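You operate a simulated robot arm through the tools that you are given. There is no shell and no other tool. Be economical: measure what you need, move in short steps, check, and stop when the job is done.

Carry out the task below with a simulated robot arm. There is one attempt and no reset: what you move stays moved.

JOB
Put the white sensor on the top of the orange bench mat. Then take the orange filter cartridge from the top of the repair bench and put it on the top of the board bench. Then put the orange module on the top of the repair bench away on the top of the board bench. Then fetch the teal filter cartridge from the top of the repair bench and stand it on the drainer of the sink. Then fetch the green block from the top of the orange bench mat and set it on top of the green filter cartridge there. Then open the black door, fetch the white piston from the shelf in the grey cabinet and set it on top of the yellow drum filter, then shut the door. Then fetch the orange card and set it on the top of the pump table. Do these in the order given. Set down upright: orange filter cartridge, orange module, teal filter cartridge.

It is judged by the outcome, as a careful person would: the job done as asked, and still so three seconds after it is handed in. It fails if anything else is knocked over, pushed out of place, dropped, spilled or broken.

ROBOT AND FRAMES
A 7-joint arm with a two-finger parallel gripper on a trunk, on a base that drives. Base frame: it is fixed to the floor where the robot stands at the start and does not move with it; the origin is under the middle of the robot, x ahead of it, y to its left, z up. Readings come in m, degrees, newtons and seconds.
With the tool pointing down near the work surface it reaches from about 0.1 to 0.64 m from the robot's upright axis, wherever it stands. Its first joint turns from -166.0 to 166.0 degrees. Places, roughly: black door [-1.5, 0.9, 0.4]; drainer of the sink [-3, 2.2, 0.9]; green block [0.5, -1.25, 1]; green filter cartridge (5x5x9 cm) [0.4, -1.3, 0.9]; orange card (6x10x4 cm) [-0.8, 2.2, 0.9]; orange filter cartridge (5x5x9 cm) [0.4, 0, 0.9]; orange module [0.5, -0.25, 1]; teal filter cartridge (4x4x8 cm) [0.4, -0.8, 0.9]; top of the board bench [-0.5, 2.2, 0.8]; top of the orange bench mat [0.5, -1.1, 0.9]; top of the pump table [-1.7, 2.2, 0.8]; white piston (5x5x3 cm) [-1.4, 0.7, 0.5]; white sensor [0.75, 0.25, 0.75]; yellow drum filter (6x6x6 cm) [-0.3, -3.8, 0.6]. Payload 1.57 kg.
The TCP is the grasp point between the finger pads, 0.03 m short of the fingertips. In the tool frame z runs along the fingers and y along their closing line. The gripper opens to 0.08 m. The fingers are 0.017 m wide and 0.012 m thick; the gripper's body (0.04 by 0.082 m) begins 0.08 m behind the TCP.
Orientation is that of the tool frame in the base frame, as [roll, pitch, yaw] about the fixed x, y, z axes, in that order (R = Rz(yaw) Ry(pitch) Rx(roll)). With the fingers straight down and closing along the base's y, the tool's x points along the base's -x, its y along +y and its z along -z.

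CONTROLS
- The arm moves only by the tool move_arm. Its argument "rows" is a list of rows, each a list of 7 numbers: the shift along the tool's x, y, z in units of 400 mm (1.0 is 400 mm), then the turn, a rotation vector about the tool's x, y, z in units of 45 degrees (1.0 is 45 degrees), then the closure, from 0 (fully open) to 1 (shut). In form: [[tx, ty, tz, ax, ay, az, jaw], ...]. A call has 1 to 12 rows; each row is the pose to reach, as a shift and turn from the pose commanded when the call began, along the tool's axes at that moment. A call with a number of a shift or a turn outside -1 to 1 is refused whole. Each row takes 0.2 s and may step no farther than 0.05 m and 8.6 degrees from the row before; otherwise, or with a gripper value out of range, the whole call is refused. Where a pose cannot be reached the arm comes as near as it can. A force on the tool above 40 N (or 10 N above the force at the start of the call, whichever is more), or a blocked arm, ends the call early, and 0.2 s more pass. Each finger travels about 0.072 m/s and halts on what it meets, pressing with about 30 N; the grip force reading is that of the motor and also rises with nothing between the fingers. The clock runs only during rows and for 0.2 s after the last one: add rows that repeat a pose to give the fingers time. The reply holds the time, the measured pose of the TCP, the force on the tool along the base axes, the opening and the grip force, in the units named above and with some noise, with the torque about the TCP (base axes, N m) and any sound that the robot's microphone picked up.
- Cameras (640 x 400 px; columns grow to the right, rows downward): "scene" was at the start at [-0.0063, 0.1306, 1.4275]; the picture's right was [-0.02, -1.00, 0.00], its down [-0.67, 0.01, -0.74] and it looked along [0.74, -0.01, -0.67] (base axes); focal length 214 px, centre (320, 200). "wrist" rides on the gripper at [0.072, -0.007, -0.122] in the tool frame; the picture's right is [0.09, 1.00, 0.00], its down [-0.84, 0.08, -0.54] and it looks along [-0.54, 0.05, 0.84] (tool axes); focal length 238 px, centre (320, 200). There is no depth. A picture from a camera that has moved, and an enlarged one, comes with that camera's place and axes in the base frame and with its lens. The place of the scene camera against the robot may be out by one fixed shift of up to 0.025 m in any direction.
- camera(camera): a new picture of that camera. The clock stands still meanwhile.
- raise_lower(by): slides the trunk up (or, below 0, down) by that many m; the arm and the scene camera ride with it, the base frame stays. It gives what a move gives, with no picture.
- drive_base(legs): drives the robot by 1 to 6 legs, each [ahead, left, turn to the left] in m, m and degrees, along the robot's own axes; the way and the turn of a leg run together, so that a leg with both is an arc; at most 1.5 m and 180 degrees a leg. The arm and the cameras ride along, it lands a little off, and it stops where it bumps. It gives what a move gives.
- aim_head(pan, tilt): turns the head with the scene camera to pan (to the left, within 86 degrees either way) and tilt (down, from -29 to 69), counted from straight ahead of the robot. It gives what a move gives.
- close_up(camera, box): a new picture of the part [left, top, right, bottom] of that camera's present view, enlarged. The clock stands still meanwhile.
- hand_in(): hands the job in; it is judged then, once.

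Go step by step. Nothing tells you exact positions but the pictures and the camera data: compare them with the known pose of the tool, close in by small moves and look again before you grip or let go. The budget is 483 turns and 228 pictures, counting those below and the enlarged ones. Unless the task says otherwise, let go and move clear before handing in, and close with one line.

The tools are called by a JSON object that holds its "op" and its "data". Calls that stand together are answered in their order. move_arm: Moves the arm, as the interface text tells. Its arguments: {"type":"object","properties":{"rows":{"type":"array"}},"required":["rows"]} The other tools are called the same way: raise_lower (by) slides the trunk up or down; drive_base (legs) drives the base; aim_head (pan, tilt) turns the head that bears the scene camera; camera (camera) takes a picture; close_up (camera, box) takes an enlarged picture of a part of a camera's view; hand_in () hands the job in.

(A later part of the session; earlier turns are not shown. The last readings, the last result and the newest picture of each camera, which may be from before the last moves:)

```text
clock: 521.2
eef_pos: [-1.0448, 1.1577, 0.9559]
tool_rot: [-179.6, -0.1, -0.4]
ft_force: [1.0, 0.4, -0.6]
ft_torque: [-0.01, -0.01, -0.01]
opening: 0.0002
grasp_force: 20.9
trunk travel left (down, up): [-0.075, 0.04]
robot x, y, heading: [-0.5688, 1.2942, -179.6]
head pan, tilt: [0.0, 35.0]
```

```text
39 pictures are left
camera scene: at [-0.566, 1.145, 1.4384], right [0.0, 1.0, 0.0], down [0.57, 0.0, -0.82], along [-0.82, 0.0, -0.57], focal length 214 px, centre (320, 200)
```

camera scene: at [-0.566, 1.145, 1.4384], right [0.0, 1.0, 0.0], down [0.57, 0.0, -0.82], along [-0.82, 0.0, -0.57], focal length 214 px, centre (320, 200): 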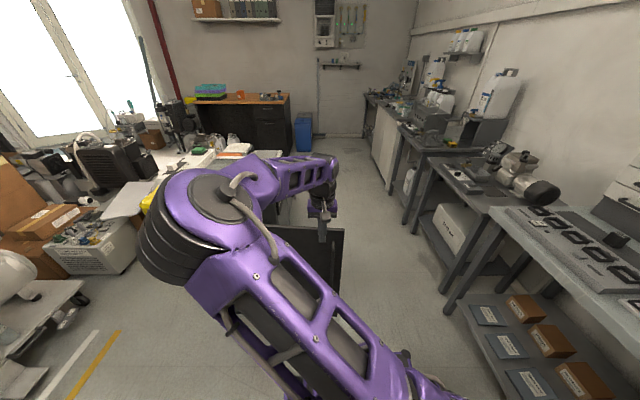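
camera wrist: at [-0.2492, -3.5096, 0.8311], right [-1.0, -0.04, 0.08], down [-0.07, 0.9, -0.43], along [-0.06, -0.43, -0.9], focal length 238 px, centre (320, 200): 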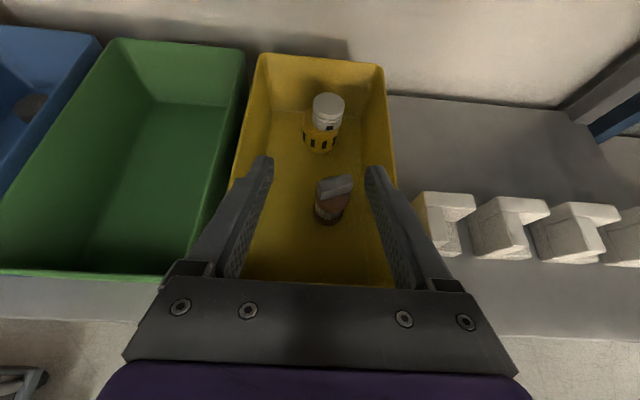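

The open door is just ahead. I'll lower the closed fingers outside it and push it closed by driving forward.

{"op": "move_arm", "data": {"rows": [[0, 0.05, 0.1, 0, 0, 0, 1], [0, 0.1, 0.2, 0, 0, 0, 1], [0, 0.15, 0.3, 0, 0, 0, 1], [0, 0.2, 0.4, 0, 0, 0, 1], [0, 0.22, 0.5, 0, 0, 0, 1], [0, 0.22, 0.6, 0, 0, 0, 1]]}}

{"op": "drive_base", "data": {"legs": [[0.3, 0, 0]]}}

{"op": "camera", "data": {"camera": "wrist"}}

```text
clock: 522.6
eef_pos: [-1.0419, 1.0712, 0.7129]
tool_rot: [-179.8, 0.0, -0.3]
ft_force: [0.1, -0.5, 0.4]
ft_torque: [-0.04, 0.02, 0.02]
opening: 0.0
grasp_force: 22.0
trunk travel left (down, up): [-0.075, 0.04]
robot x, y, heading: [-0.5676, 1.2926, -180.0]
head pan, tilt: [0.0, 35.0]
```

```text
clock: 524.6
eef_pos: [-1.3355, 1.0694, 0.7134]
tool_rot: [-179.7, -0.1, -0.2]
ft_force: [0.5, -0.1, -0.2]
ft_torque: [0.01, 0.01, 0.0]
opening: 0.0001
grasp_force: 21.6
trunk travel left (down, up): [-0.075, 0.04]
robot x, y, heading: [-0.8641, 1.2916, -179.7]
head pan, tilt: [0.0, 35.0]
```

```text
38 pictures are left
camera wrist: at [-1.2631, 1.0752, 0.8353], right [0.09, -1.0, 0.0], down [-0.84, -0.08, 0.54], along [-0.54, -0.04, -0.84], focal length 238 px, centre (320, 200)
```

wrist: 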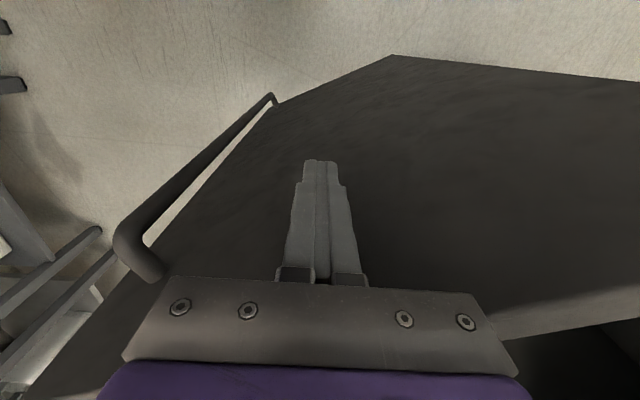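

{"op": "drive_base", "data": {"legs": [[0.1, 0, 0]]}}

{"op": "move_arm", "data": {"rows": [[-0.04, 0.06, 0, 0, 0, 0, 1], [-0.08, 0.12, 0, 0, 0, 0, 1], [-0.12, 0.18, 0, 0, 0, 0, 1], [-0.16, 0.24, 0, 0, 0, 0, 1], [-0.18, 0.3, 0, 0, 0, 0, 1]]}}

{"op": "camera", "data": {"camera": "wrist"}}

```text
clock: 525.8
eef_pos: [-1.4355, 1.0685, 0.7136]
tool_rot: [-179.7, -0.1, -0.2]
ft_force: [0.3, -0.7, 0.0]
ft_torque: [0.0, 0.0, 0.02]
opening: 0.0
grasp_force: 20.9
trunk travel left (down, up): [-0.075, 0.04]
robot x, y, heading: [-0.9599, 1.2917, -179.7]
head pan, tilt: [0.0, 35.0]
```

```text
clock: 527.0
eef_pos: [-1.4896, 0.9886, 0.7148]
tool_rot: [-179.7, -0.1, -0.1]
ft_force: [0.2, -0.1, 0.1]
ft_torque: [0.02, 0.01, 0.02]
opening: 0.0002
grasp_force: 20.9
out of reach, approached as far as the arm can: row 4, 5
trunk travel left (down, up): [-0.075, 0.04]
robot x, y, heading: [-0.96, 1.2944, -179.6]
head pan, tilt: [0.0, 35.0]
```

```text
37 pictures are left
camera wrist: at [-1.4174, 0.9957, 0.8352], right [0.09, -1.0, 0.0], down [-0.84, -0.08, 0.54], along [-0.54, -0.04, -0.84], focal length 238 px, centre (320, 200)
```

wrist: 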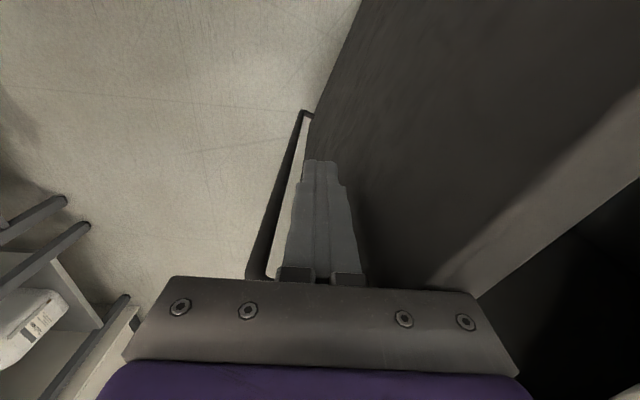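

The door is ~25° from shut. I'll shift the arm back relative to the base, advance the base, and finish the push toward -y.

{"op": "move_arm", "data": {"rows": [[0.08, 0, 0, 0, 0, 0, 1], [0.16, 0, 0, 0, 0, 0, 1], [0.24, 0, 0, 0, 0, 0, 1]]}}

{"op": "drive_base", "data": {"legs": [[0.1, 0, 0]]}}

{"op": "move_arm", "data": {"rows": [[0, 0.04, 0, 0, 0, 0, 1], [0, 0.08, 0, 0, 0, 0, 1], [0, 0.12, 0, 0, 0, 0, 1], [0, 0.16, 0, 0, 0, 0, 1], [0, 0.2, 0, 0, 0, 0, 1]]}}

{"op": "camera", "data": {"camera": "wrist"}}

```text
clock: 527.8
eef_pos: [-1.3899, 0.9874, 0.7121]
tool_rot: [-179.7, 0.0, -0.2]
ft_force: [0.4, 0.3, 0.5]
ft_torque: [0.03, 0.01, 0.01]
opening: 0.0002
grasp_force: 21.5
trunk travel left (down, up): [-0.075, 0.04]
robot x, y, heading: [-0.9613, 1.2954, -179.7]
head pan, tilt: [0.0, 35.0]
```

```text
clock: 528.9
eef_pos: [-1.4912, 0.987, 0.7131]
tool_rot: [-179.7, 0.1, -0.2]
ft_force: [-0.9, 0.9, 1.3]
ft_torque: [-0.12, -0.12, -0.04]
opening: 0.0001
grasp_force: 20.9
trunk travel left (down, up): [-0.075, 0.04]
robot x, y, heading: [-1.0617, 1.2911, -179.8]
head pan, tilt: [0.0, 35.0]
```

```text
clock: 530.1
eef_pos: [-1.4936, 0.9477, 0.711]
tool_rot: [-179.8, 0.1, -0.2]
ft_force: [-2.7, 0.9, 4.7]
ft_torque: [-0.22, -0.3, -0.1]
opening: 0.0001
grasp_force: 21.8
out of reach, approached as far as the arm can: row 3, 4, 5
trunk travel left (down, up): [-0.075, 0.04]
robot x, y, heading: [-1.0661, 1.2893, -179.8]
head pan, tilt: [0.0, 35.0]
```

```text
36 pictures are left
camera wrist: at [-1.4207, 0.9532, 0.8341], right [0.09, -1.0, 0.0], down [-0.84, -0.08, 0.54], along [-0.54, -0.04, -0.84], focal length 238 px, centre (320, 200)
```

wrist: 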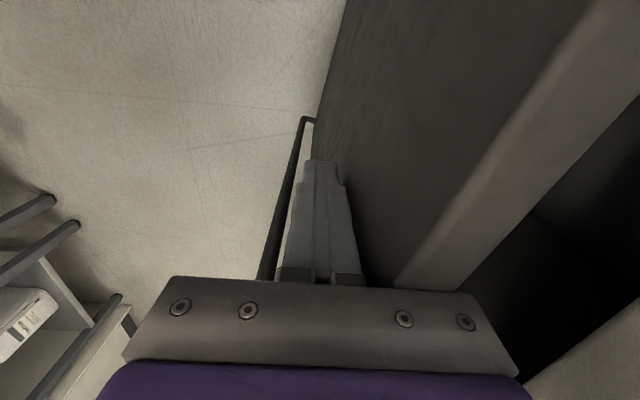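

Reach is limited from this side. I'll lift clear, turn to face the door from the front, and press it shut.

{"op": "move_arm", "data": {"rows": [[0, -0.06, -0.06, 0, 0, 0, 1], [0, -0.14, -0.14, 0, 0, 0, 1], [0, -0.22, -0.22, 0, 0, 0, 1], [0, -0.3, -0.3, 0, 0, 0, 1], [0, -0.38, -0.38, 0, 0, 0, 1], [0, -0.46, -0.46, 0, 0, 0, 1], [0, -0.56, -0.46, 0, 0, 0, 1], [0, -0.66, -0.46, 0, 0, 0, 1], [0, -0.76, -0.46, 0, 0, 0, 1]]}}

{"op": "drive_base", "data": {"legs": [[0, -0.2, 0], [0, 0, 90], [0, -0.42, 0]]}}

{"op": "camera", "data": {"camera": "wrist"}}

```text
clock: 532.1
eef_pos: [-1.4915, 1.2507, 0.8948]
tool_rot: [-179.8, 0.0, -0.2]
ft_force: [0.9, -0.6, -0.4]
ft_torque: [0.03, 0.03, -0.02]
opening: 0.0001
grasp_force: 21.1
trunk travel left (down, up): [-0.075, 0.04]
robot x, y, heading: [-1.0609, 1.2891, -179.4]
head pan, tilt: [0.0, 35.0]
```

```text
clock: 542.7
eef_pos: [-1.4351, 1.056, 0.8946]
tool_rot: [-179.7, 0.0, 90.2]
ft_force: [0.0, -0.3, 0.9]
ft_torque: [0.02, 0.04, 0.0]
opening: 0.0
grasp_force: 21.0
trunk travel left (down, up): [-0.075, 0.04]
robot x, y, heading: [-1.4792, 1.4866, -89.4]
head pan, tilt: [0.0, 35.0]
```

```text
35 pictures are left
camera wrist: at [-1.4412, 1.1282, 1.017], right [1.0, 0.09, 0.0], down [0.08, -0.84, 0.54], along [0.05, -0.54, -0.84], focal length 238 px, centre (320, 200)
```

wrist: 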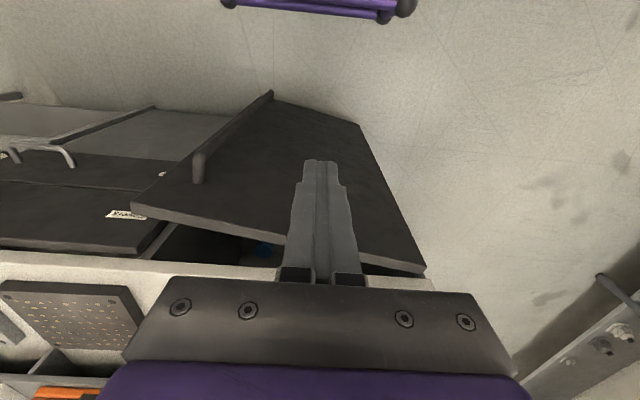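

The door is ~16° ajar. I'll tilt the tool forward so the wrist clears the counter, lower, and press the door shut with the fingertips.

{"op": "move_arm", "data": {"rows": [[0.02, -0.06, 0, 0, -0.17, 0, 1], [0.05, -0.12, 0, 0, -0.34, 0, 1], [0.05, -0.18, 0, 0, -0.51, 0, 1], [0.05, -0.18, 0, 0, -0.68, 0, 1], [0.05, -0.18, 0, 0, -0.85, 0, 1], [0.05, -0.18, 0, 0, -0.98, 0, 1]]}}

{"op": "move_arm", "data": {"rows": [[0.08, 0, 0.08, 0, 0, 0, 1], [0.16, 0, 0.16, 0, 0, 0, 1], [0.24, 0, 0.24, 0, 0, 0, 1], [0.32, 0, 0.32, 0, 0, 0, 1], [0.4, 0, 0.4, 0, 0, 0, 1], [0.48, 0, 0.48, 0, 0, 0, 1]]}}

{"op": "move_arm", "data": {"rows": [[-0.05, 0, 0.05, 0, 0, 0, 1], [-0.1, 0, 0.1, 0, 0, 0, 1], [-0.14, 0, 0.14, 0, 0, 0, 1], [-0.18, 0, 0.18, 0, 0, 0, 1], [-0.21, 0, 0.21, 0, 0, 0, 1], [-0.24, 0, 0.24, 0, 0, 0, 1], [-0.27, 0, 0.27, 0, 0, 0, 1], [-0.3, 0, 0.3, 0, 0, 0, 1]]}}

{"op": "camera", "data": {"camera": "wrist"}}

```text
clock: 544.1
eef_pos: [-1.5136, 1.0378, 0.897]
tool_rot: [-179.6, 44.1, 90.3]
ft_force: [-0.5, 0.2, 0.9]
ft_torque: [-0.01, -0.02, 0.0]
opening: 0.0
grasp_force: 21.6
out of reach, approached as far as the arm can: row 5, 6
trunk travel left (down, up): [-0.075, 0.04]
robot x, y, heading: [-1.4785, 1.4869, -89.5]
head pan, tilt: [0.0, 35.0]
```

```text
clock: 545.5
eef_pos: [-1.5155, 1.0438, 0.6248]
tool_rot: [-179.5, 44.1, 90.4]
ft_force: [0.0, -0.6, 0.4]
ft_torque: [0.0, 0.02, 0.01]
opening: 0.0
grasp_force: 21.2
trunk travel left (down, up): [-0.075, 0.04]
robot x, y, heading: [-1.4788, 1.4843, -89.4]
head pan, tilt: [0.0, 35.0]
```

```text
clock: 546.9
eef_pos: [-1.5113, 0.9165, 0.6165]
tool_rot: [-179.7, 42.7, 90.4]
ft_force: [0.4, 7.6, 5.8]
ft_torque: [0.16, 0.02, 0.02]
opening: 0.0
grasp_force: 20.9
trunk travel left (down, up): [-0.075, 0.04]
robot x, y, heading: [-1.4776, 1.484, -89.4]
head pan, tilt: [0.0, 35.0]
stopped in row 7: the force on the tool passed its limit at 86 N (the readings are from after the stop); the commanded pose is now the measured one
```

```text
34 pictures are left
camera wrist: at [-1.5185, 1.0515, 0.6573], right [1.0, 0.07, -0.07], down [0.08, -0.25, 0.97], along [0.05, -0.97, -0.25], focal length 238 px, centre (320, 200)
```

wrist: 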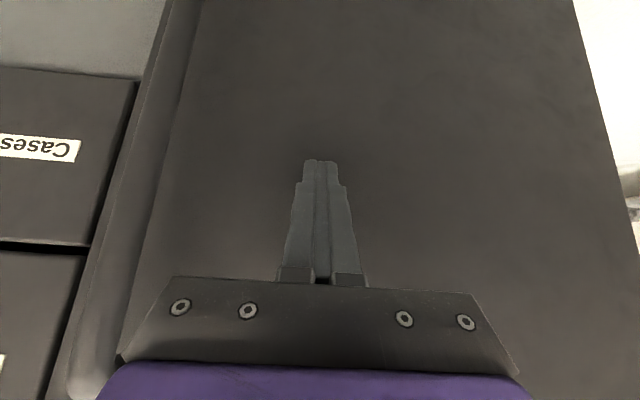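

The door met its stop. Withdrawing to verify it's fully shut.

{"op": "move_arm", "data": {"rows": [[0.06, 0, -0.06, 0, 0, 0, 1], [0.12, 0, -0.12, 0, 0, 0, 1], [0.2, 0, -0.2, 0, 0, 0, 1]]}}

{"op": "camera", "data": {"camera": "wrist"}}

{"op": "close_up", "data": {"camera": "scene", "box": [200, 180, 440, 380]}}

```text
clock: 547.7
eef_pos: [-1.5137, 1.0282, 0.6221]
tool_rot: [-179.6, 42.9, 90.5]
ft_force: [0.0, -0.7, -0.6]
ft_torque: [-0.02, 0.0, -0.02]
opening: 0.0001
grasp_force: 20.8
trunk travel left (down, up): [-0.075, 0.04]
robot x, y, heading: [-1.4822, 1.486, -89.4]
head pan, tilt: [0.0, 35.0]
```

```text
33 pictures are left
camera wrist: at [-1.5198, 1.1643, 0.6623], right [1.0, 0.07, -0.07], down [0.08, -0.24, 0.97], along [0.05, -0.97, -0.25], focal length 238 px, centre (320, 200)
```

wrist: 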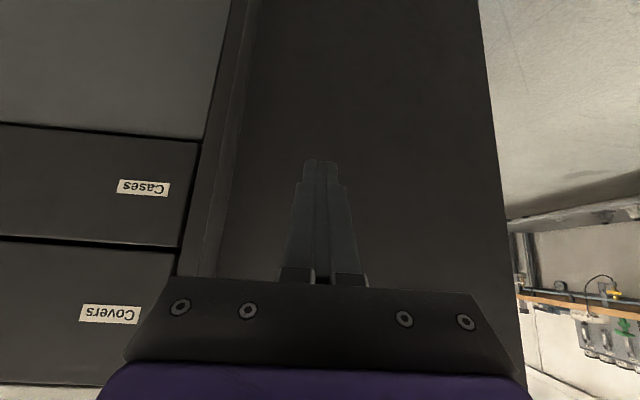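

```text
2.00 times, centred on (320, 280) of scene
camera zoom: at [-1.3382, 1.4798, 1.4383], right [-1.0, -0.01, 0.0], down [-0.01, 0.57, -0.82], along [0.01, -0.82, -0.57], focal length 429 px, centre (320, 40)
```

zoom: 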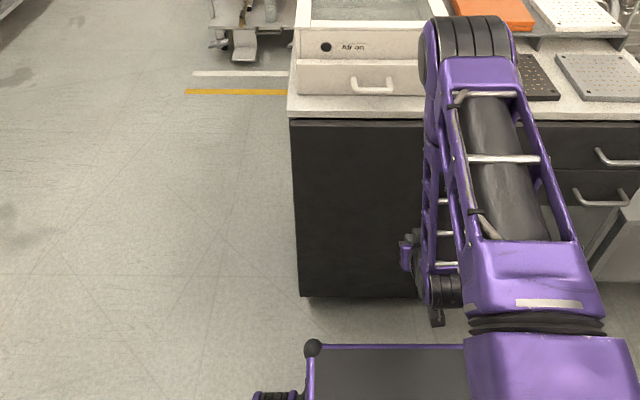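

The door is shut. Last task: the orange card on the board bench near (-0.78, 2.19). Raising the arm, restoring the vertical tool, and turning around.

{"op": "move_arm", "data": {"rows": [[-0.08, 0, -0.08, 0, 0, 0, 1], [-0.16, 0, -0.16, 0, 0, 0, 1], [-0.24, 0, -0.24, 0, 0, 0, 1], [-0.32, 0, -0.32, 0, 0, 0, 1], [-0.4, 0, -0.4, 0, 0, 0, 1], [-0.48, 0, -0.48, 0, 0, 0, 1], [-0.56, 0, -0.56, 0, 0, 0, 1], [-0.64, 0, -0.64, 0, 0, 0, 1], [-0.72, 0, -0.72, 0, 0, 0, 1]]}}

{"op": "move_arm", "data": {"rows": [[0, 0, 0, 0, 0.17, 0, 0.5], [0, 0, 0, 0, 0.34, 0, 0], [0, 0, 0, 0, 0.51, 0, 0], [0, 0, 0, 0, 0.68, 0, 0], [0, 0, 0, 0, 0.85, 0, 0], [0, 0, 0, 0, 0.955, 0, 0]]}}

{"op": "drive_base", "data": {"legs": [[0, 0.4, 0], [0, 0, 179.5]]}}

{"op": "camera", "data": {"camera": "scene"}}

```text
clock: 549.7
eef_pos: [-1.5112, 1.0163, 1.0154]
tool_rot: [179.9, 43.0, 89.8]
ft_force: [0.4, -0.7, -0.2]
ft_torque: [0.0, -0.02, 0.0]
opening: 0.0
grasp_force: 21.8
out of reach, approached as far as the arm can: row 9
trunk travel left (down, up): [-0.075, 0.04]
robot x, y, heading: [-1.4793, 1.4846, -89.5]
head pan, tilt: [0.0, 35.0]
```

```text
clock: 551.1
eef_pos: [-1.5088, 1.0131, 1.0187]
tool_rot: [-179.7, -0.2, 90.1]
ft_force: [-0.2, 1.2, -0.3]
ft_torque: [-0.04, 0.02, -0.05]
opening: 0.0802
grasp_force: 0.1
out of reach, approached as far as the arm can: row 1, 2, 3
trunk travel left (down, up): [-0.075, 0.04]
robot x, y, heading: [-1.4774, 1.4823, -89.5]
head pan, tilt: [0.0, 35.0]
```

```text
clock: 563.0
eef_pos: [-1.0212, 1.9568, 1.0196]
tool_rot: [-179.7, -0.1, -93.2]
ft_force: [0.1, 0.0, 0.5]
ft_torque: [-0.01, 0.0, 0.04]
opening: 0.0801
grasp_force: 0.0
trunk travel left (down, up): [-0.075, 0.04]
robot x, y, heading: [-1.0775, 1.4883, 87.6]
head pan, tilt: [0.0, 35.0]
```

```text
31 pictures are left
camera scene: at [-1.218, 1.4851, 1.4384], right [1.0, -0.05, 0.0], down [-0.03, -0.57, -0.82], along [0.04, 0.82, -0.57], focal length 214 px, centre (320, 200)
```

scene: 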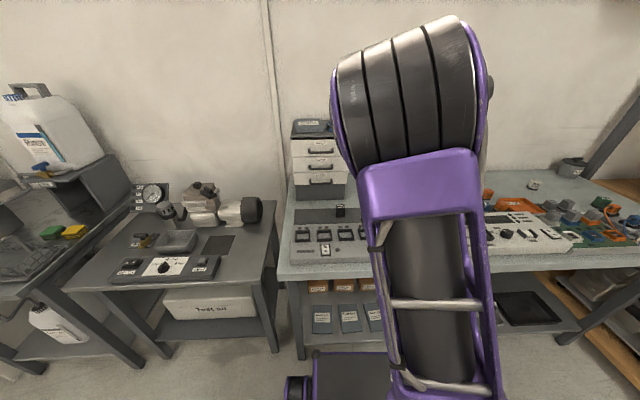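

{"op": "close_up", "data": {"camera": "scene", "box": [70, 170, 290, 310]}}

```text
2.86 times, centred on (180, 240) of scene
camera zoom: at [-1.218, 1.4851, 1.4384], right [1.0, -0.05, 0.0], down [-0.03, -0.57, -0.82], along [0.04, 0.82, -0.57], focal length 613 px, centre (720, 86)
```

zoom: 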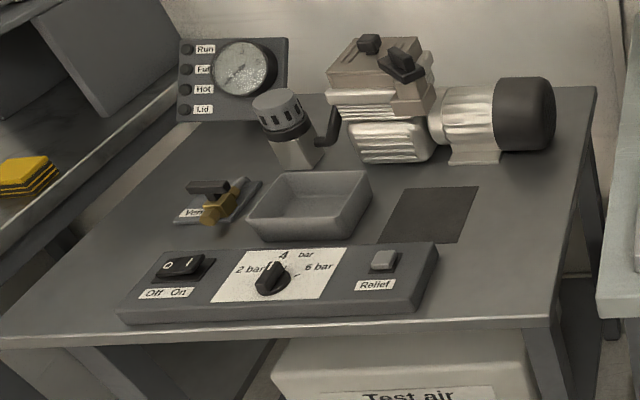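

The pump table has free space at its right side, about (-1.465, 2.03). Now to the card: shifting the base right and looking with the wrist camera.

{"op": "drive_base", "data": {"legs": [[0, -0.3, 2.2], [0.1, 0, 0]]}}

{"op": "camera", "data": {"camera": "wrist"}}

```text
clock: 567.1
eef_pos: [-0.7456, 2.0548, 1.0189]
tool_rot: [-179.7, 0.0, -90.7]
ft_force: [0.7, -0.5, -0.1]
ft_torque: [0.03, -0.01, -0.01]
opening: 0.0802
grasp_force: 0.0
trunk travel left (down, up): [-0.075, 0.04]
robot x, y, heading: [-0.7852, 1.5863, 89.5]
head pan, tilt: [0.0, 35.0]
```

```text
29 pictures are left
camera wrist: at [-0.7397, 1.9828, 1.1411], right [-1.0, -0.08, 0.0], down [-0.07, 0.84, 0.54], along [-0.04, 0.54, -0.84], focal length 238 px, centre (320, 200)
```

wrist: 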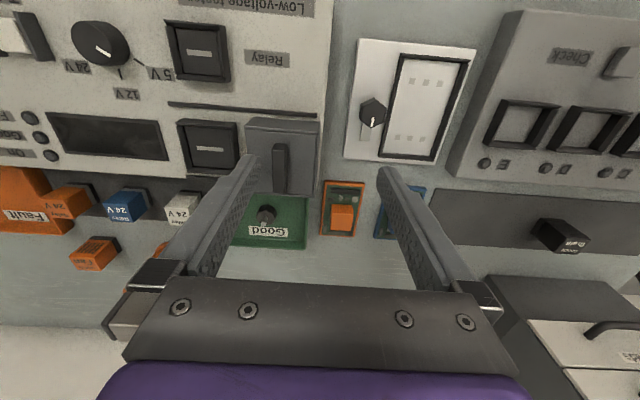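

The orange card (orange-rimmed board with an orange block on it) is at about (-0.785, 2.175). I'll grip the block on it; moving above with a narrower opening.

{"op": "move_arm", "data": {"rows": [[-0.1, 0.03, 0.02, 0, 0, 0, 0.2], [-0.2, 0.07, 0.05, 0, 0, 0, 0.2], [-0.313, 0.0975, 0.08, 0, 0, 0, 0.2], [-0.313, 0.0975, 0.15, 0, 0, 0, 0.2]]}}

{"op": "close_up", "data": {"camera": "wrist", "box": [220, 60, 420, 260]}}

```text
clock: 568.1
eef_pos: [-0.7799, 2.1807, 0.9567]
tool_rot: [-179.7, -0.1, -90.7]
ft_force: [0.4, 0.5, -0.8]
ft_torque: [0.0, 0.02, -0.02]
opening: 0.064
grasp_force: 0.0
trunk travel left (down, up): [-0.075, 0.04]
robot x, y, heading: [-0.7824, 1.5815, 89.7]
head pan, tilt: [0.0, 35.0]
```

```text
2.00 times, centred on (320, 160) of wrist
camera zoom: at [-0.7745, 2.1084, 1.0791], right [-1.0, -0.08, 0.0], down [-0.07, 0.84, 0.54], along [-0.04, 0.54, -0.84], focal length 477 px, centre (320, 280)
```

zoom: 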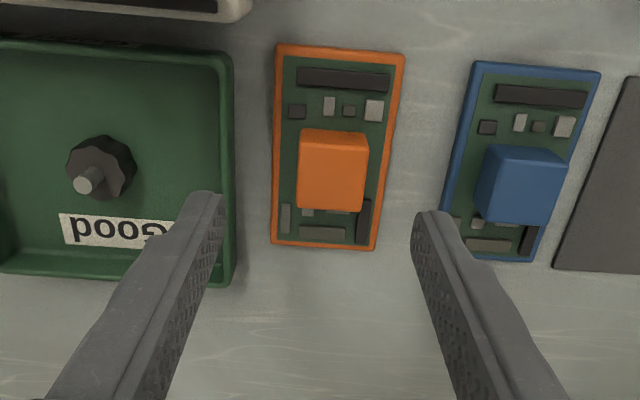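

Narrowing the opening to ~46 mm to clear the neighbours, centring, and descending.

{"op": "move_arm", "data": {"rows": [[0.022, 0.012, 0.02, 0, 0, 0, 0.42], [0.022, 0.012, 0.08, 0, 0, 0, 0.42], [0.022, 0.012, 0.125, 0, 0, 0, 0.42], [0.022, 0.012, 0.145, 0, 0, 0, 0.42]]}}

{"op": "close_up", "data": {"camera": "wrist", "box": [220, 80, 420, 280]}}

```text
clock: 569.1
eef_pos: [-0.7872, 2.171, 0.9009]
tool_rot: [-179.8, -0.3, -90.8]
ft_force: [-0.2, -0.5, 0.4]
ft_torque: [0.01, -0.02, 0.01]
opening: 0.0464
grasp_force: 0.1
trunk travel left (down, up): [-0.075, 0.04]
robot x, y, heading: [-0.7822, 1.5861, 90.0]
head pan, tilt: [0.0, 35.0]
```

```text
2.00 times, centred on (320, 180) of wrist
camera zoom: at [-0.7801, 2.1001, 1.0229], right [-1.0, -0.08, 0.0], down [-0.07, 0.84, 0.54], along [-0.04, 0.54, -0.84], focal length 477 px, centre (320, 240)
```

zoom: 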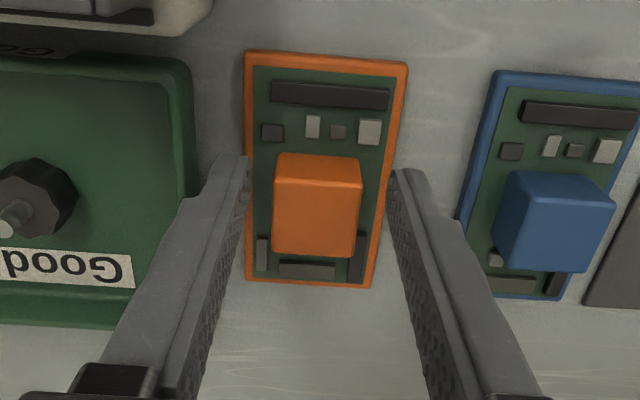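

{"op": "move_arm", "data": {"rows": [[-0.015, 0, 0.005, 0, 0, 0, 0.42], [-0.015, 0, 0.012, 0, 0, 0, 0.42], [-0.015, 0, 0.012, 0, 0, 0, 1], [-0.015, 0, 0.012, 0, 0, 0, 1], [-0.015, 0, 0.012, 0, 0, 0, 1]]}}

{"op": "move_arm", "data": {"rows": [[0, 0, -0.03, 0, 0, 0, 1], [0, 0, -0.1, 0, 0, 0, 1], [0, 0, -0.2, 0, 0, 0, 1], [0, 0, -0.3, 0, 0, 0, 1], [0, 0, -0.4, 0, 0, 0, 1]]}}

{"op": "camera", "data": {"camera": "wrist"}}

```text
clock: 570.4
eef_pos: [-0.7868, 2.1773, 0.8964]
tool_rot: [-179.7, -0.1, -90.7]
ft_force: [-0.7, 0.5, 1.3]
ft_torque: [0.04, 0.05, -0.01]
opening: 0.0294
grasp_force: 29.9
trunk travel left (down, up): [-0.075, 0.04]
robot x, y, heading: [-0.7764, 1.5828, 89.9]
head pan, tilt: [0.0, 35.0]
```

```text
clock: 571.5
eef_pos: [-0.787, 2.177, 1.0559]
tool_rot: [-179.7, -0.3, -90.8]
ft_force: [-0.1, -0.1, -0.8]
ft_torque: [-0.03, 0.02, 0.0]
opening: 0.0293
grasp_force: 29.8
trunk travel left (down, up): [-0.075, 0.04]
robot x, y, heading: [-0.7792, 1.5842, 89.9]
head pan, tilt: [0.0, 35.0]
```

```text
26 pictures are left
camera wrist: at [-0.7824, 2.1056, 1.1778], right [-1.0, -0.08, 0.0], down [-0.07, 0.84, 0.54], along [-0.04, 0.54, -0.84], focal length 238 px, centre (320, 200)
```

wrist: 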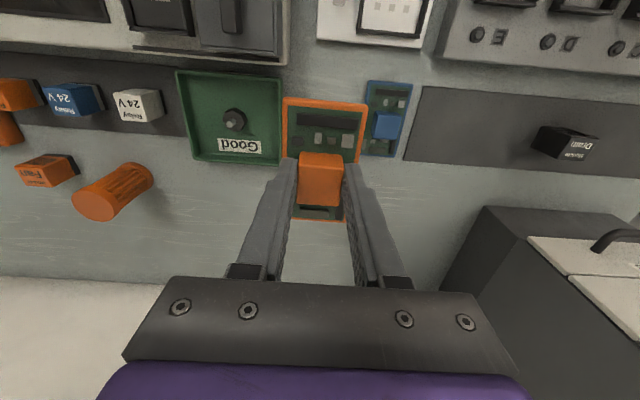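

Card held level. Retracting and driving left to the pump table.

{"op": "move_arm", "data": {"rows": [[0.1, 0, -0.03, 0, 0, 0, 1], [0.21, 0, -0.05, 0, 0, 0, 1], [0.32, 0, -0.05, 0, 0, 0, 1], [0.4, 0, -0.05, 0, 0, 0, 1]]}}

{"op": "drive_base", "data": {"legs": [[-0.08, 0, 0], [0, 0.67, 0]]}}

{"op": "camera", "data": {"camera": "wrist"}}

```text
clock: 572.5
eef_pos: [-0.788, 2.0169, 1.0726]
tool_rot: [-179.7, -0.2, -90.8]
ft_force: [-0.3, -0.4, -0.5]
ft_torque: [-0.01, -0.01, 0.01]
opening: 0.0292
grasp_force: 29.9
trunk travel left (down, up): [-0.075, 0.04]
robot x, y, heading: [-0.7842, 1.5805, 89.6]
head pan, tilt: [0.0, 35.0]
```

```text
clock: 580.0
eef_pos: [-1.4515, 1.9373, 1.0724]
tool_rot: [-179.7, -0.1, -90.3]
ft_force: [-0.4, 0.3, -0.6]
ft_torque: [-0.02, 0.0, 0.0]
opening: 0.0291
grasp_force: 30.6
trunk travel left (down, up): [-0.075, 0.04]
robot x, y, heading: [-1.4415, 1.5061, 90.4]
head pan, tilt: [0.0, 35.0]
```

```text
25 pictures are left
camera wrist: at [-1.4462, 1.8658, 1.1948], right [-1.0, -0.09, 0.0], down [-0.08, 0.84, 0.54], along [-0.04, 0.54, -0.84], focal length 238 px, centre (320, 200)
```

wrist: 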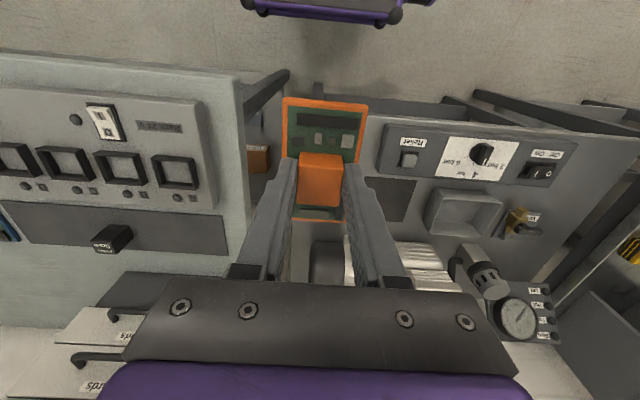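

{"op": "move_arm", "data": {"rows": [[-0.08, 0.04, 0.04, 0, 0, 0, 1], [-0.16, 0.075, 0.1, 0, 0, 0, 1], [-0.21, 0.075, 0.18, 0, 0, 0, 1], [-0.21, 0.075, 0.25, 0, 0, 0, 1]]}}

{"op": "camera", "data": {"camera": "wrist"}}

{"op": "close_up", "data": {"camera": "scene", "box": [220, 160, 420, 320]}}

```text
clock: 581.0
eef_pos: [-1.4829, 2.0205, 0.9711]
tool_rot: [-179.7, -0.1, -90.3]
ft_force: [0.2, -0.7, -0.4]
ft_torque: [0.03, 0.01, 0.01]
opening: 0.0291
grasp_force: 30.1
trunk travel left (down, up): [-0.075, 0.04]
robot x, y, heading: [-1.4437, 1.5029, 90.1]
head pan, tilt: [0.0, 35.0]
```

```text
24 pictures are left
camera wrist: at [-1.4777, 1.9488, 1.0928], right [-1.0, -0.09, 0.0], down [-0.08, 0.84, 0.54], along [-0.04, 0.54, -0.84], focal length 238 px, centre (320, 200)
```

wrist: 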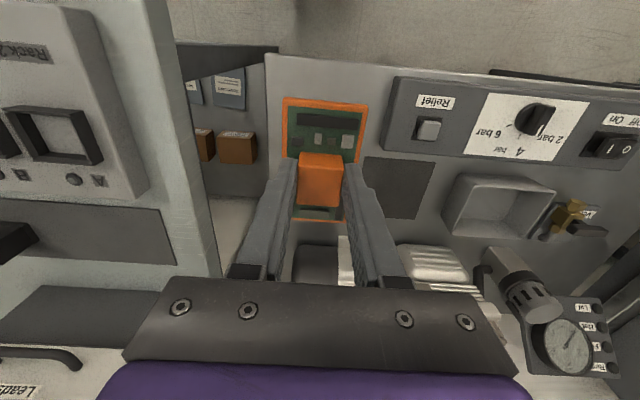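

```text
2.50 times, centred on (320, 240) of scene
camera zoom: at [-1.5806, 1.4936, 1.4384], right [1.0, 0.0, 0.0], down [0.0, -0.57, -0.82], along [0.0, 0.82, -0.57], focal length 536 px, centre (320, 100)
```

zoom: 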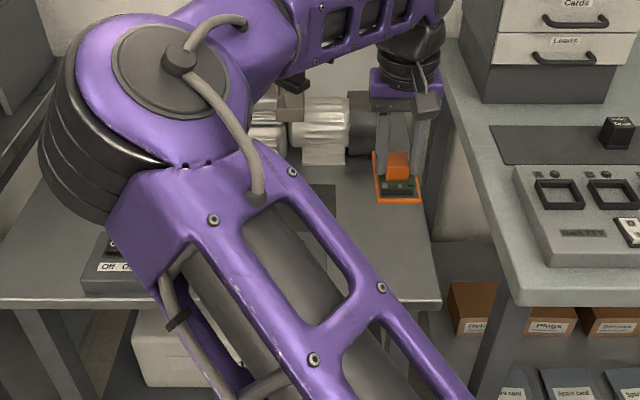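

The spot is clear between the patch and the table's right edge (x≈-1.42); front edge is y≈1.96. Moving 2 cm further in and lowering.

{"op": "move_arm", "data": {"rows": [[-0.05, 0, 0.03, 0, 0, 0, 1], [-0.05, 0, 0.1, 0, 0, 0, 1], [-0.05, 0, 0.15, 0, 0, 0, 1]]}}

{"op": "move_arm", "data": {"rows": [[0, 0, 0.008, 0, 0, 0, 1], [0, 0, 0.016, 0, 0, 0, 1], [0, 0, 0.024, 0, 0, 0, 1], [0, 0, 0.032, 0, 0, 0, 1]]}}

{"op": "close_up", "data": {"camera": "scene", "box": [330, 170, 410, 250]}}

```text
clock: 581.8
eef_pos: [-1.4809, 2.0409, 0.9121]
tool_rot: [-179.7, -0.1, -90.2]
ft_force: [-0.5, 0.3, -0.9]
ft_torque: [-0.01, 0.0, -0.01]
opening: 0.0295
grasp_force: 29.9
trunk travel left (down, up): [-0.075, 0.04]
robot x, y, heading: [-1.4414, 1.5078, 90.6]
head pan, tilt: [0.0, 35.0]
```

```text
clock: 582.8
eef_pos: [-1.4821, 2.0408, 0.8999]
tool_rot: [-179.6, -0.1, -90.2]
ft_force: [-0.1, -0.1, -0.1]
ft_torque: [0.0, -0.02, -0.01]
opening: 0.0291
grasp_force: 29.8
trunk travel left (down, up): [-0.075, 0.04]
robot x, y, heading: [-1.4395, 1.5024, 90.3]
head pan, tilt: [0.0, 35.0]
```

```text
5.00 times, centred on (370, 210) of scene
camera zoom: at [-1.5806, 1.4935, 1.4384], right [1.0, 0.0, 0.0], down [0.0, -0.57, -0.82], along [0.0, 0.82, -0.57], focal length 1072 px, centre (70, 150)
```

zoom: 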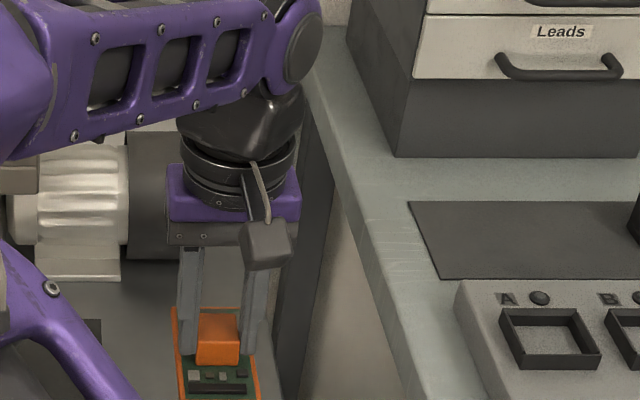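

{"op": "move_arm", "data": {"rows": [[0, 0, 0.008, 0, 0, 0, 1], [0, 0, 0.016, 0, 0, 0, 1], [0, 0, 0.024, 0, 0, 0, 1], [0, 0, 0.032, 0, 0, 0, 1], [0, 0, 0.04, 0, 0, 0, 1], [0, 0, 0.048, 0, 0, 0, 1]]}}

{"op": "camera", "data": {"camera": "wrist"}}

```text
clock: 584.2
eef_pos: [-1.4815, 2.0416, 0.8811]
tool_rot: [-179.7, -0.1, -90.4]
ft_force: [0.3, -0.6, -0.6]
ft_torque: [-0.01, 0.01, 0.01]
opening: 0.0289
grasp_force: 30.0
trunk travel left (down, up): [-0.075, 0.04]
robot x, y, heading: [-1.4376, 1.5026, 90.2]
head pan, tilt: [0.0, 35.0]
```

```text
21 pictures are left
camera wrist: at [-1.475, 1.97, 1.0028], right [-1.0, -0.09, 0.0], down [-0.08, 0.84, 0.54], along [-0.04, 0.54, -0.84], focal length 238 px, centre (320, 200)
```

wrist: 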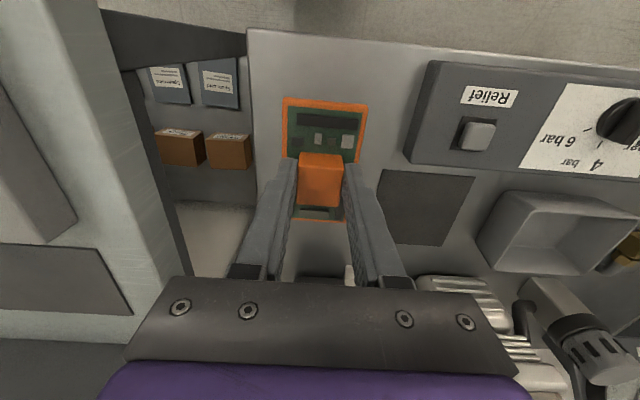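

{"op": "move_arm", "data": {"rows": [[0, 0, 0.008, 0, 0, 0, 1], [0, 0, 0.016, 0, 0, 0, 1], [0, 0, 0.024, 0, 0, 0, 1], [0, 0, 0.032, 0, 0, 0, 1], [0, 0, 0.04, 0, 0, 0, 1], [0, 0, 0.048, 0, 0, 0, 1]]}}

```text
clock: 585.6
eef_pos: [-1.481, 2.0418, 0.8602]
tool_rot: [-179.6, -0.1, -90.2]
ft_force: [0.5, 0.4, -0.7]
ft_torque: [0.02, -0.03, 0.03]
opening: 0.029
grasp_force: 30.2
trunk travel left (down, up): [-0.075, 0.04]
robot x, y, heading: [-1.4445, 1.5037, 90.1]
head pan, tilt: [0.0, 35.0]
```

{"op": "move_arm", "data": {"rows": [[0, 0, 0.006, 0, 0, 0, 1], [0, 0, 0.012, 0, 0, 0, 1], [0, 0, 0.018, 0, 0, 0, 1], [0, 0, 0.024, 0, 0, 0, 1], [0, 0, 0.03, 0, 0, 0, 1]]}}

{"op": "camera", "data": {"camera": "wrist"}}

```text
clock: 586.8
eef_pos: [-1.4811, 2.0411, 0.8478]
tool_rot: [-179.7, -0.1, -90.2]
ft_force: [1.0, -0.2, -0.9]
ft_torque: [-0.01, 0.01, -0.02]
opening: 0.0291
grasp_force: 29.8
trunk travel left (down, up): [-0.075, 0.04]
robot x, y, heading: [-1.4387, 1.505, 90.1]
head pan, tilt: [0.0, 35.0]
```

```text
20 pictures are left
camera wrist: at [-1.475, 1.9696, 0.9709], right [-1.0, -0.09, 0.0], down [-0.08, 0.84, 0.54], along [-0.04, 0.54, -0.84], focal length 238 px, centre (320, 200)
```

wrist: 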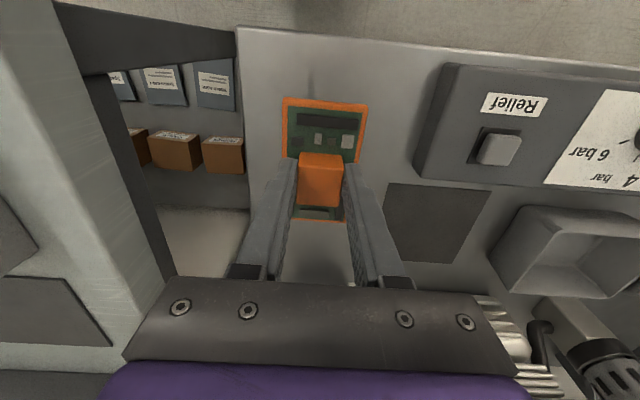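

{"op": "move_arm", "data": {"rows": [[0, 0, 0.008, 0, 0, 0, 1], [0, 0, 0.016, 0, 0, 0, 1], [0, 0, 0.024, 0, 0, 0, 1], [0, 0, 0.032, 0, 0, 0, 1], [0, 0, 0.038, 0, 0, 0, 1], [0, 0, 0.044, 0, 0, 0, 1]]}}

{"op": "close_up", "data": {"camera": "scene", "box": [330, 170, 410, 250]}}

```text
clock: 588.2
eef_pos: [-1.4799, 2.0394, 0.8314]
tool_rot: [-179.7, -0.1, -90.2]
ft_force: [0.7, 0.6, -0.6]
ft_torque: [0.01, -0.01, 0.01]
opening: 0.0289
grasp_force: 30.3
trunk travel left (down, up): [-0.075, 0.04]
robot x, y, heading: [-1.4406, 1.5008, 90.3]
head pan, tilt: [0.0, 35.0]
```

```text
5.00 times, centred on (370, 210) of scene
camera zoom: at [-1.5806, 1.4935, 1.4384], right [1.0, 0.0, 0.0], down [0.0, -0.57, -0.82], along [0.0, 0.82, -0.57], focal length 1072 px, centre (70, 150)
```

zoom: 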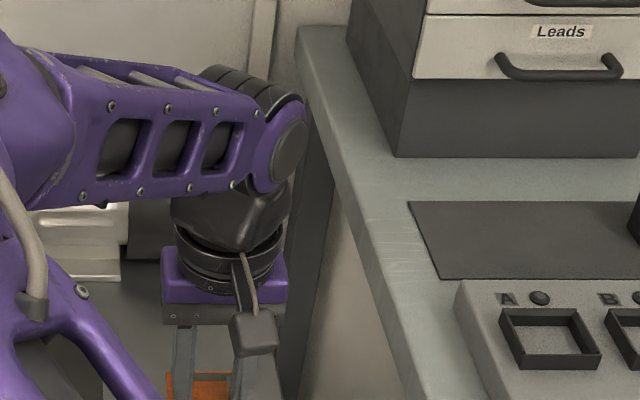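

{"op": "move_arm", "data": {"rows": [[0, 0, 0.006, 0, 0, 0, 1], [0, 0, 0.012, 0, 0, 0, 1], [0, 0, 0.018, 0, 0, 0, 1], [0, 0, 0.024, 0, 0, 0, 1], [0, 0, 0.03, 0, 0, 0, 1], [0, 0, 0.036, 0, 0, 0, 1]]}}

```text
clock: 589.6
eef_pos: [-1.4792, 2.0404, 0.8167]
tool_rot: [-179.7, -0.2, -90.3]
ft_force: [-0.5, -0.2, -1.4]
ft_torque: [-0.02, -0.01, -0.01]
opening: 0.029
grasp_force: 30.2
trunk travel left (down, up): [-0.075, 0.04]
robot x, y, heading: [-1.4417, 1.5029, 90.3]
head pan, tilt: [0.0, 35.0]
```

{"op": "close_up", "data": {"camera": "wrist", "box": [200, 20, 440, 240]}}

```text
1.82 times, centred on (320, 130) of wrist
camera zoom: at [-1.4738, 1.9686, 0.9389], right [-1.0, -0.09, 0.0], down [-0.08, 0.84, 0.54], along [-0.04, 0.54, -0.84], focal length 433 px, centre (320, 327)
```

zoom: 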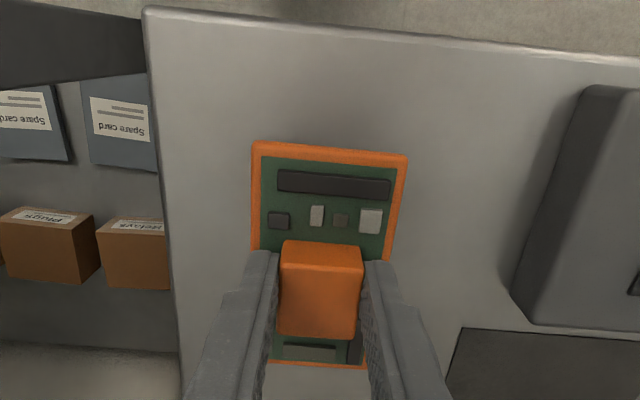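

{"op": "move_arm", "data": {"rows": [[0, 0, 0.006, 0, 0, 0, 1], [0, 0, 0.012, 0, 0, 0, 1], [0, 0, 0.018, 0, 0, 0, 1], [0, 0, 0.024, 0, 0, 0, 1], [0, 0, 0.03, 0, 0, 0, 1]]}}

```text
clock: 590.8
eef_pos: [-1.4811, 2.0416, 0.8064]
tool_rot: [-179.7, -0.2, -90.2]
ft_force: [0.0, -0.5, -0.7]
ft_torque: [0.0, 0.0, 0.03]
opening: 0.0292
grasp_force: 30.0
trunk travel left (down, up): [-0.075, 0.04]
robot x, y, heading: [-1.4376, 1.5034, 90.2]
head pan, tilt: [0.0, 35.0]
```

{"op": "move_arm", "data": {"rows": [[0, 0, 0.006, 0, 0, 0, 1], [0, 0, 0.012, 0, 0, 0, 1], [0, 0, 0.018, 0, 0, 0, 1], [0, 0, 0.024, 0, 0, 0, 1], [0, 0, 0.03, 0, 0, 0, 1]]}}

{"op": "close_up", "data": {"camera": "wrist", "box": [200, 20, 440, 240]}}

```text
clock: 592.0
eef_pos: [-1.4799, 2.0402, 0.7959]
tool_rot: [-179.9, 0.0, -90.3]
ft_force: [-1.8, -3.1, 20.2]
ft_torque: [-0.67, 0.15, -0.02]
opening: 0.0292
grasp_force: 30.2
trunk travel left (down, up): [-0.075, 0.04]
robot x, y, heading: [-1.4433, 1.5037, 90.3]
head pan, tilt: [0.0, 35.0]
```

```text
1.82 times, centred on (320, 130) of wrist
camera zoom: at [-1.4745, 1.9685, 0.9176], right [-1.0, -0.09, 0.0], down [-0.08, 0.84, 0.54], along [-0.05, 0.54, -0.84], focal length 433 px, centre (320, 327)
```

zoom: 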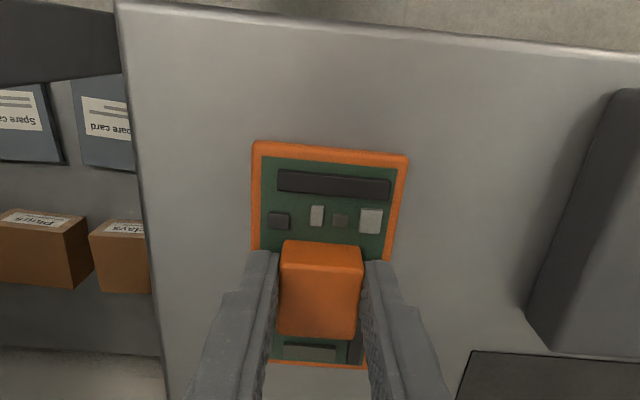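

Card touches the table (20 N). Easing off a hair, releasing partway and rising.

{"op": "move_arm", "data": {"rows": [[0, 0, -0.003, 0, 0, 0, 0.6], [0, 0, -0.003, 0, 0, 0, 0.5], [0, 0, -0.003, 0, 0, 0, 0.42], [0, 0, -0.003, 0, 0, 0, 0.42]]}}

{"op": "move_arm", "data": {"rows": [[0, 0, -0.04, 0, 0, 0, 0.42], [0, 0, -0.12, 0, 0, 0, 0.42], [0, 0, -0.22, 0, 0, 0, 0.42], [0, 0, -0.34, 0, 0, 0, 0.42], [0, 0, -0.46, 0, 0, 0, 0.3], [0, 0, -0.58, 0, 0, 0, 0.3], [0.1, 0, -0.64, 0, 0, 0, 0.3]]}}

{"op": "camera", "data": {"camera": "wrist"}}

```text
clock: 593.0
eef_pos: [-1.4807, 2.0414, 0.7946]
tool_rot: [-179.6, -0.1, -90.3]
ft_force: [-0.8, -0.2, 0.0]
ft_torque: [0.02, -0.02, -0.04]
opening: 0.0464
grasp_force: 0.2
trunk travel left (down, up): [-0.075, 0.04]
robot x, y, heading: [-1.4405, 1.5028, 90.5]
head pan, tilt: [0.0, 35.0]
```

```text
clock: 594.6
eef_pos: [-1.4775, 2.0009, 1.0548]
tool_rot: [-179.7, -0.1, -90.2]
ft_force: [-0.3, 0.4, 0.7]
ft_torque: [-0.01, 0.03, 0.01]
opening: 0.0557
grasp_force: 0.1
trunk travel left (down, up): [-0.075, 0.04]
robot x, y, heading: [-1.4375, 1.5055, 90.4]
head pan, tilt: [0.0, 35.0]
```

```text
16 pictures are left
camera wrist: at [-1.4709, 1.9295, 1.1769], right [-1.0, -0.09, 0.0], down [-0.08, 0.84, 0.54], along [-0.04, 0.54, -0.84], focal length 238 px, centre (320, 200)
```

wrist: 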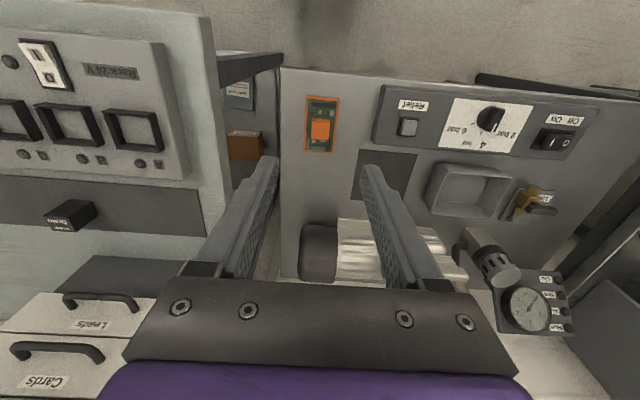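

The card lies flat on the pump table. I'll back off and glance at the door to be sure it's still shut.

{"op": "move_arm", "data": {"rows": [[0.1, 0, -0.03, 0, 0, 0, 0.3], [0.18, 0, -0.05, 0, 0, 0, 0.3]]}}

{"op": "drive_base", "data": {"legs": [[0.0, -0.5, 0], [0, 0, -170]]}}

{"op": "camera", "data": {"camera": "scene"}}

{"op": "close_up", "data": {"camera": "scene", "box": [300, 180, 540, 360]}}

```text
clock: 595.2
eef_pos: [-1.4783, 1.9277, 1.0731]
tool_rot: [-179.7, -0.1, -90.2]
ft_force: [0.2, 0.0, 0.8]
ft_torque: [0.0, -0.01, 0.03]
opening: 0.0562
grasp_force: 0.0
trunk travel left (down, up): [-0.075, 0.04]
robot x, y, heading: [-1.4426, 1.5069, 90.1]
head pan, tilt: [0.0, 35.0]
```

```text
clock: 607.6
eef_pos: [-0.8161, 1.0995, 1.0714]
tool_rot: [-179.7, -0.1, 101.3]
ft_force: [0.5, 0.0, -0.4]
ft_torque: [-0.02, -0.03, 0.0]
opening: 0.0562
grasp_force: 0.1
trunk travel left (down, up): [-0.075, 0.04]
robot x, y, heading: [-0.9362, 1.5083, -78.1]
head pan, tilt: [0.0, 35.0]
```

```text
15 pictures are left
camera scene: at [-0.8016, 1.53, 1.4384], right [-0.98, -0.21, 0.0], down [-0.12, 0.56, -0.82], along [0.17, -0.8, -0.57], focal length 214 px, centre (320, 200)
```

scene: 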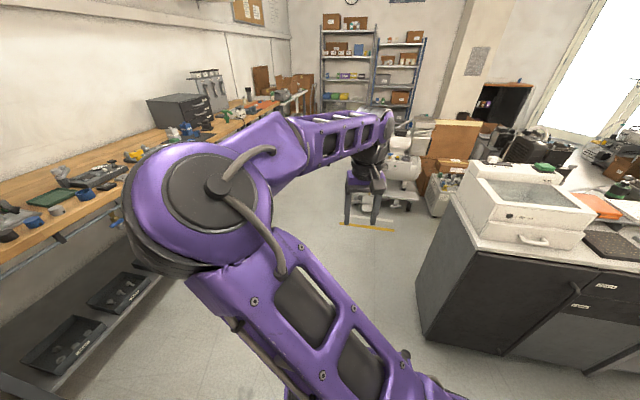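

```text
2.22 times, centred on (420, 270) of scene
camera zoom: at [-0.8016, 1.53, 1.4384], right [-0.98, -0.21, 0.0], down [-0.12, 0.56, -0.82], along [0.17, -0.8, -0.57], focal length 477 px, centre (98, 44)
```

zoom: 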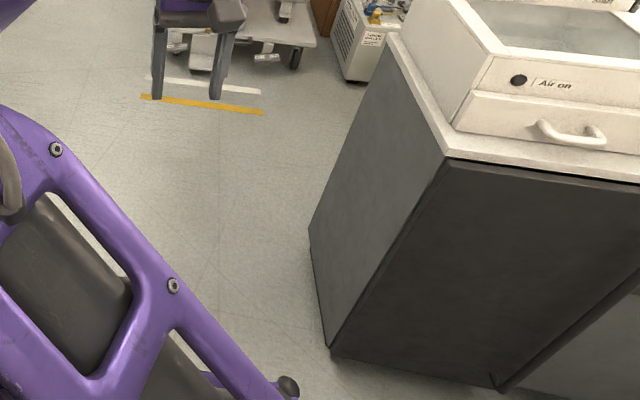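

{"op": "close_up", "data": {"camera": "scene", "box": [480, 230, 640, 370]}}

```text
2.86 times, centred on (560, 300) of scene
camera zoom: at [-0.8016, 1.53, 1.4384], right [-0.98, -0.21, 0.0], down [-0.12, 0.56, -0.82], along [0.17, -0.8, -0.57], focal length 613 px, centre (-366, -86)
```

zoom: 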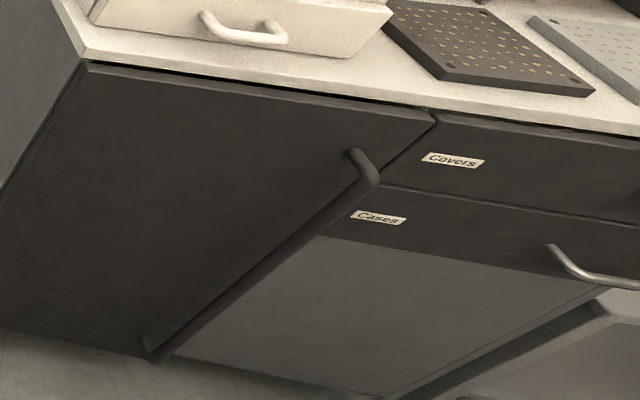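

It looks flush, perhaps a few millimetres proud. I'll give it one more gentle press near the free edge to be certain.

{"op": "drive_base", "data": {"legs": [[0, 0, -11.9], [0, -0.62, 0]]}}

{"op": "move_arm", "data": {"rows": [[0, -0.06, 0.03, 0, 0, 0, 0.6], [0, -0.12, 0.08, 0, 0, 0, 1], [0, -0.18, 0.12, 0, 0, 0, 1], [0, -0.24, 0.12, 0, 0, 0, 1], [0, -0.3, 0.12, 0, 0, 0, 1]]}}

```text
clock: 615.0
eef_pos: [-1.5344, 1.0797, 1.0723]
tool_rot: [-179.8, -0.1, 89.7]
ft_force: [-0.3, -0.4, 0.5]
ft_torque: [0.01, -0.01, -0.03]
opening: 0.0559
grasp_force: 0.0
trunk travel left (down, up): [-0.075, 0.04]
robot x, y, heading: [-1.5723, 1.5092, -89.9]
head pan, tilt: [0.0, 35.0]
```

```text
clock: 616.2
eef_pos: [-1.6551, 1.0826, 1.023]
tool_rot: [-179.7, -0.1, 89.8]
ft_force: [0.6, 0.4, 1.0]
ft_torque: [-0.01, -0.01, 0.01]
opening: 0.0004
grasp_force: 21.4
trunk travel left (down, up): [-0.075, 0.04]
robot x, y, heading: [-1.5719, 1.5062, -89.6]
head pan, tilt: [0.0, 35.0]
```

{"op": "move_arm", "data": {"rows": [[-0.04, 0.08, 0, 0, -0.17, 0, 1], [-0.09, 0.16, 0, 0, -0.34, 0, 1], [-0.09, 0.24, 0, 0, -0.51, 0, 1], [-0.09, 0.24, 0, 0, -0.68, 0, 1], [-0.09, 0.24, 0, 0, -0.85, 0, 1], [-0.09, 0.24, 0, 0, -0.98, 0, 1]]}}

{"op": "move_arm", "data": {"rows": [[0.08, 0, 0.08, 0, 0, 0, 1], [0.16, 0, 0.16, 0, 0, 0, 1], [0.24, 0, 0.24, 0, 0, 0, 1], [0.32, 0, 0.32, 0, 0, 0, 1], [0.4, 0, 0.4, 0, 0, 0, 1], [0.48, 0, 0.48, 0, 0, 0, 1], [0.56, 0, 0.56, 0, 0, 0, 1], [0.64, 0, 0.64, 0, 0, 0, 1], [0.7, 0, 0.7, 0, 0, 0, 1]]}}

{"op": "camera", "data": {"camera": "wrist"}}

```text
clock: 617.6
eef_pos: [-1.5615, 1.0454, 1.0247]
tool_rot: [-179.6, 44.0, 90.0]
ft_force: [-0.3, -0.2, 0.0]
ft_torque: [-0.02, 0.04, 0.0]
opening: 0.0001
grasp_force: 21.3
trunk travel left (down, up): [-0.075, 0.04]
robot x, y, heading: [-1.5725, 1.4992, -89.7]
head pan, tilt: [0.0, 35.0]
```

```text
clock: 619.6
eef_pos: [-1.5598, 1.0514, 0.6291]
tool_rot: [-179.7, 44.0, 90.0]
ft_force: [-0.5, 0.2, 0.5]
ft_torque: [0.06, 0.0, -0.01]
opening: 0.0001
grasp_force: 21.1
trunk travel left (down, up): [-0.075, 0.04]
robot x, y, heading: [-1.5741, 1.5047, -89.6]
head pan, tilt: [0.0, 35.0]
```

```text
12 pictures are left
camera wrist: at [-1.5657, 1.1875, 0.6674], right [1.0, 0.06, -0.07], down [0.08, -0.23, 0.97], along [0.04, -0.97, -0.23], focal length 238 px, centre (320, 200)
```

wrist: 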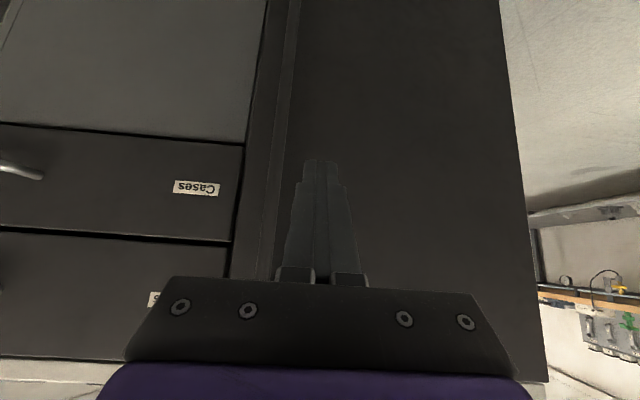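

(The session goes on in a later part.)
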